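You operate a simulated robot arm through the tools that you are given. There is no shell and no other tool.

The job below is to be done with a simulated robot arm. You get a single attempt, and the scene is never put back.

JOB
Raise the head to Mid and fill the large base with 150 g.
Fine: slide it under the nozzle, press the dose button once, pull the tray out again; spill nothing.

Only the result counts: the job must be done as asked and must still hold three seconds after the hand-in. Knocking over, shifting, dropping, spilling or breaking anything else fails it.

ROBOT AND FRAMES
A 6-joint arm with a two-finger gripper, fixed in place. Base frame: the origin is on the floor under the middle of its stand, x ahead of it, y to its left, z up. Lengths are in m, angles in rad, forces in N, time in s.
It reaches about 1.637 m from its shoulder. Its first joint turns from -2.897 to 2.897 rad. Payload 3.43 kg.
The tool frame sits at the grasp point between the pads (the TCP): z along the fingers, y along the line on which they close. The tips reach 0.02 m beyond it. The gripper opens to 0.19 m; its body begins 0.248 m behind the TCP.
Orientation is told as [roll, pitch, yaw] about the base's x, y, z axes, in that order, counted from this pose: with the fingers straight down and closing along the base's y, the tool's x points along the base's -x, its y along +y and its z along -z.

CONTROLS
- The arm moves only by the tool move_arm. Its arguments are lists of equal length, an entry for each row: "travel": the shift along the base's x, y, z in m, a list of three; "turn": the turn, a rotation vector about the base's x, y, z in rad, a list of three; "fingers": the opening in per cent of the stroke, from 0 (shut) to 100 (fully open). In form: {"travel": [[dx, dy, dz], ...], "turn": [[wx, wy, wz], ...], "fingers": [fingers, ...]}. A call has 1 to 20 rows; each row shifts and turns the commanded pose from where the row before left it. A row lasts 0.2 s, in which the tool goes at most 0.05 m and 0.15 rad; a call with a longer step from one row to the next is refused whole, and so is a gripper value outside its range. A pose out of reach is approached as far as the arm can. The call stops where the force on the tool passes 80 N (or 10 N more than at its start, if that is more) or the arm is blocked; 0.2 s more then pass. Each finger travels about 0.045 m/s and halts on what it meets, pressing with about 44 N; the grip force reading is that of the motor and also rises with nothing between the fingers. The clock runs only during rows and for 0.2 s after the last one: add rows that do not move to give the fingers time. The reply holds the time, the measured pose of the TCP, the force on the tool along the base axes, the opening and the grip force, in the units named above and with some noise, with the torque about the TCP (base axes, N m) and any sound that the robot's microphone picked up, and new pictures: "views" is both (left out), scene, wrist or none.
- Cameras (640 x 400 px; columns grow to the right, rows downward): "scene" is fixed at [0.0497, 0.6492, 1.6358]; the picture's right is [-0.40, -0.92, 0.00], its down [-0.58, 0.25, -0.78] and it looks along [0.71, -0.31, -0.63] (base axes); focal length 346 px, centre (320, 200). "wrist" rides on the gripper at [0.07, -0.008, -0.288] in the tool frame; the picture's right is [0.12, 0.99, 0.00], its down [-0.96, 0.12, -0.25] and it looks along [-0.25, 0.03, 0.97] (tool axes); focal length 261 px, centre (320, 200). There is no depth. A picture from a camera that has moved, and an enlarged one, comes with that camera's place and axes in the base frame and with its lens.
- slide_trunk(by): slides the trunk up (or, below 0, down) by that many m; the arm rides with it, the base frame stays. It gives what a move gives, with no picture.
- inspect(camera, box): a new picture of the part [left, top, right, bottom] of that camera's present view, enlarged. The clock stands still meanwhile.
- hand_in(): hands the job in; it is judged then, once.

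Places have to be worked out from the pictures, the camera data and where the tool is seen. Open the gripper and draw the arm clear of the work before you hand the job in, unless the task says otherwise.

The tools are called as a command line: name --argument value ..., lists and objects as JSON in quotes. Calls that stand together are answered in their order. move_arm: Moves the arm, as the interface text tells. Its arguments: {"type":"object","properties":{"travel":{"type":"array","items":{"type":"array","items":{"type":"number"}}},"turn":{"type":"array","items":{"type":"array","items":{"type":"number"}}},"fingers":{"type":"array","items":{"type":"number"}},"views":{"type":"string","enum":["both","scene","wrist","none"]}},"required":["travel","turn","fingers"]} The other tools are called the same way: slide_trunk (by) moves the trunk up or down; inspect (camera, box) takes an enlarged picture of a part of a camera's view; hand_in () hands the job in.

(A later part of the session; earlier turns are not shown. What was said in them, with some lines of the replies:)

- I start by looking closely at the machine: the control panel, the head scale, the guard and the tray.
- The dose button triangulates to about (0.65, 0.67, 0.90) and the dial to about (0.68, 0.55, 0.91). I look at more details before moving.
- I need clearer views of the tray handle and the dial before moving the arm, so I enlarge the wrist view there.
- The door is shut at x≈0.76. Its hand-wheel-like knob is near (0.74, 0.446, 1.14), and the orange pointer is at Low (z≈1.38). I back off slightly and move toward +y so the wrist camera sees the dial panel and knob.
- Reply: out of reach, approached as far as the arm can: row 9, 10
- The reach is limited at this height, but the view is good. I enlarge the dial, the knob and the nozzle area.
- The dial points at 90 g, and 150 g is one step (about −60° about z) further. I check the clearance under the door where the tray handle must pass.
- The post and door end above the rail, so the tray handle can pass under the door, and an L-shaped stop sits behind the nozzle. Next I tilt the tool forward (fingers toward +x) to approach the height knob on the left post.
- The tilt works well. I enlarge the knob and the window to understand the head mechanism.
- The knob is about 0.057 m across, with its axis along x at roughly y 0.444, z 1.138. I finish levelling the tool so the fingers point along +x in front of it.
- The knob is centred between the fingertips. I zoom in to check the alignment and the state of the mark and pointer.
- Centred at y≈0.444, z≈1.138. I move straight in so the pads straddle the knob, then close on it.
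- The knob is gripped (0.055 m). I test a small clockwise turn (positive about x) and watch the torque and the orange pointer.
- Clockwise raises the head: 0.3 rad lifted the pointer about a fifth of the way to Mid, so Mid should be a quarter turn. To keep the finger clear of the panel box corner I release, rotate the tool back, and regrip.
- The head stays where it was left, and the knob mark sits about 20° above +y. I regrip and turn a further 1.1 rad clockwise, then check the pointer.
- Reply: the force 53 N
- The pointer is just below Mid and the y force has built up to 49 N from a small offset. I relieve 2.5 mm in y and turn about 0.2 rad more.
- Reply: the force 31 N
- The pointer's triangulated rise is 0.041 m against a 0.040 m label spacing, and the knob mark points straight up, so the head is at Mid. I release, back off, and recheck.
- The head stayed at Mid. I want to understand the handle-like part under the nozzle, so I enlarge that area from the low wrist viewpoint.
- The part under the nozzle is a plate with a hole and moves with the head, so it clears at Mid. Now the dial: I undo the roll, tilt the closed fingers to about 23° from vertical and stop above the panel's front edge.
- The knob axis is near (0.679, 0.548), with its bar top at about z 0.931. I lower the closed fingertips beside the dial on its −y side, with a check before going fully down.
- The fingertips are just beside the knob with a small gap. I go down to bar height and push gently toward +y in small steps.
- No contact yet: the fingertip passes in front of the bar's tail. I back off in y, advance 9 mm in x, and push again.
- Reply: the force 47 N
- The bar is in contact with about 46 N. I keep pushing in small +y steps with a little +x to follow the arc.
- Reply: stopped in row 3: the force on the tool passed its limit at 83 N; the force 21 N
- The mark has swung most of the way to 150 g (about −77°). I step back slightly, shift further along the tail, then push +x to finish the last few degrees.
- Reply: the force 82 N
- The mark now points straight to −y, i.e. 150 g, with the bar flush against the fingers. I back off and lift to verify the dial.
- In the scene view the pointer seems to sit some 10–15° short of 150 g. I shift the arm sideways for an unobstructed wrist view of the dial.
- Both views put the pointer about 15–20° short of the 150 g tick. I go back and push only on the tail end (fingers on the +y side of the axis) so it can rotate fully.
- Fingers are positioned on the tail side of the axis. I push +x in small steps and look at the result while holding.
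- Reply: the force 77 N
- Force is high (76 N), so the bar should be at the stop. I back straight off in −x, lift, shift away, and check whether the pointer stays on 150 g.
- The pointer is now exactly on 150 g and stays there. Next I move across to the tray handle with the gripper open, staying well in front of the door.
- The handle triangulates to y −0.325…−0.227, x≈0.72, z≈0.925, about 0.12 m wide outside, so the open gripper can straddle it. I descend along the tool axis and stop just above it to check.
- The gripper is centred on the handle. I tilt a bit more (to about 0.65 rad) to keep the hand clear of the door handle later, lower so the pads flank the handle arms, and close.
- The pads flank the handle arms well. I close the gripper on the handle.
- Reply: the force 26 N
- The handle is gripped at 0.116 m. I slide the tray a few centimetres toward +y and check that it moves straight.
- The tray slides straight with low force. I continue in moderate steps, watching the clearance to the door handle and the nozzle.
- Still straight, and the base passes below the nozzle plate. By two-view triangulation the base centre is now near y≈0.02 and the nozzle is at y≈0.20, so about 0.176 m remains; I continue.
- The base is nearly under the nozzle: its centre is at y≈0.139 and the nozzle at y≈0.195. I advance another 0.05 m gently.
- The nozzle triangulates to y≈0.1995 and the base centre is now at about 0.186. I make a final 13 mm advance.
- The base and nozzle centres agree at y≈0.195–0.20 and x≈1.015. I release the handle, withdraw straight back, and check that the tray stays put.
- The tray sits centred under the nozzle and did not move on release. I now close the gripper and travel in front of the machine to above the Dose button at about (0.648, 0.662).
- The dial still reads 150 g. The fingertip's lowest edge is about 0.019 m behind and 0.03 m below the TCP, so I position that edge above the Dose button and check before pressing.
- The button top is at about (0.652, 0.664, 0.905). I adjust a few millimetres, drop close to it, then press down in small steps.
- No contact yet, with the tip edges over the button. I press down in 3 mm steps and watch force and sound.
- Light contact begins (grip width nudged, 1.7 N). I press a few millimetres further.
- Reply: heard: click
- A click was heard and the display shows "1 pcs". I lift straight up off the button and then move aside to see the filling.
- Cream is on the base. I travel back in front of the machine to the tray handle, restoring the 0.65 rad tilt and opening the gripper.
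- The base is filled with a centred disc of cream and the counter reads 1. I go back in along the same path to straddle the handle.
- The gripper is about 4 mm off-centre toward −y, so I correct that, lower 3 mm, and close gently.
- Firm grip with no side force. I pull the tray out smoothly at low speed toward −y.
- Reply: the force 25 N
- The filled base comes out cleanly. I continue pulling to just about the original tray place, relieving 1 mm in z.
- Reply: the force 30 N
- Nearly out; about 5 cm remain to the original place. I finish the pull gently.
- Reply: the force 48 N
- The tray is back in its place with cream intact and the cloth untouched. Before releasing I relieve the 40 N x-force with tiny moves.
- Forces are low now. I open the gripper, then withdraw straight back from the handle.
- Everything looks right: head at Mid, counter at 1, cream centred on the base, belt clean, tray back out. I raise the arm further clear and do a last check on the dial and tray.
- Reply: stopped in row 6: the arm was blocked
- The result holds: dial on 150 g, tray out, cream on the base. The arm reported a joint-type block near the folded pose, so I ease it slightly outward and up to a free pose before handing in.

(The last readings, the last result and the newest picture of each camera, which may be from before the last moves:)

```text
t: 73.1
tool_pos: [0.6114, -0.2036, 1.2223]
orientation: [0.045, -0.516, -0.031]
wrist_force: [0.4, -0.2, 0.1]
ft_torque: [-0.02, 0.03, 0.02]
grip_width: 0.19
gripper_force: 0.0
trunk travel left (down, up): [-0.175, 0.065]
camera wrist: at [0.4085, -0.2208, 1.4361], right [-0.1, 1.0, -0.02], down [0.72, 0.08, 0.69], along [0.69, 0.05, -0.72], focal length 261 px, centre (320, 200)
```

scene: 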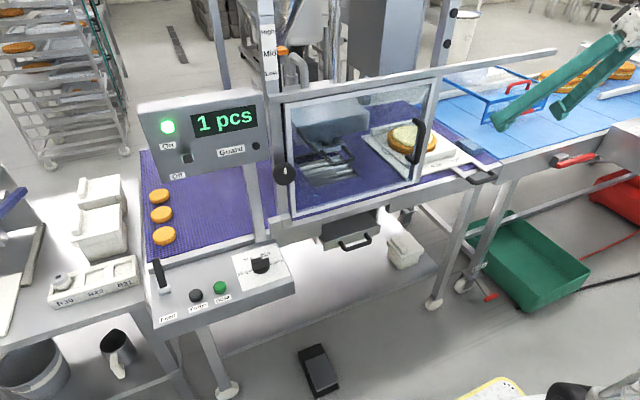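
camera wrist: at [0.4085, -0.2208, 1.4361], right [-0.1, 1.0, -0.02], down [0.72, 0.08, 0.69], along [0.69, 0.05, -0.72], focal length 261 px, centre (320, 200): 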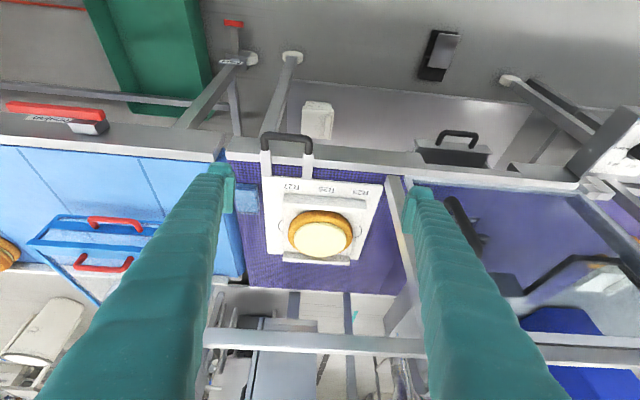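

The arm is free and clear of the machine with the gripper open. The head is at Mid, one 150 g dose is on the base, the tray is pulled out and nothing is spilled, so I hand the job in.

hand_in

```text
The job is handed in.
```

I handed the job in with the large base filled and back out. The hand-in reply gave no verdict, so this is what the cameras showed just before it.

- **Head:** raised to Mid with the black knob on the left post; the orange pointer lines up with the Mid label.
- **Dose:** the dial was on 90 g, so I turned it to 150 g. I pressed the dose button once; it clicked and the display went from 0 pcs to 1 pcs. I have no weight reading, so the 150 g rests on the dial setting.
- **Tray:** slid under the nozzle with the guard closed, then pulled back to within about 4 mm of where it started. The cream is all on the base.
- **Spills and surroundings:** I saw no cream on the belt or the slats under the nozzle. Nothing else appeared to have moved, including the cloth beside the tray.

On the way out the arm reported being blocked once while folded back. The tool forces were near zero, so I took it for the arm's own limit rather than contact with anything. I eased it clear, and the gripper is open and away from the machine.
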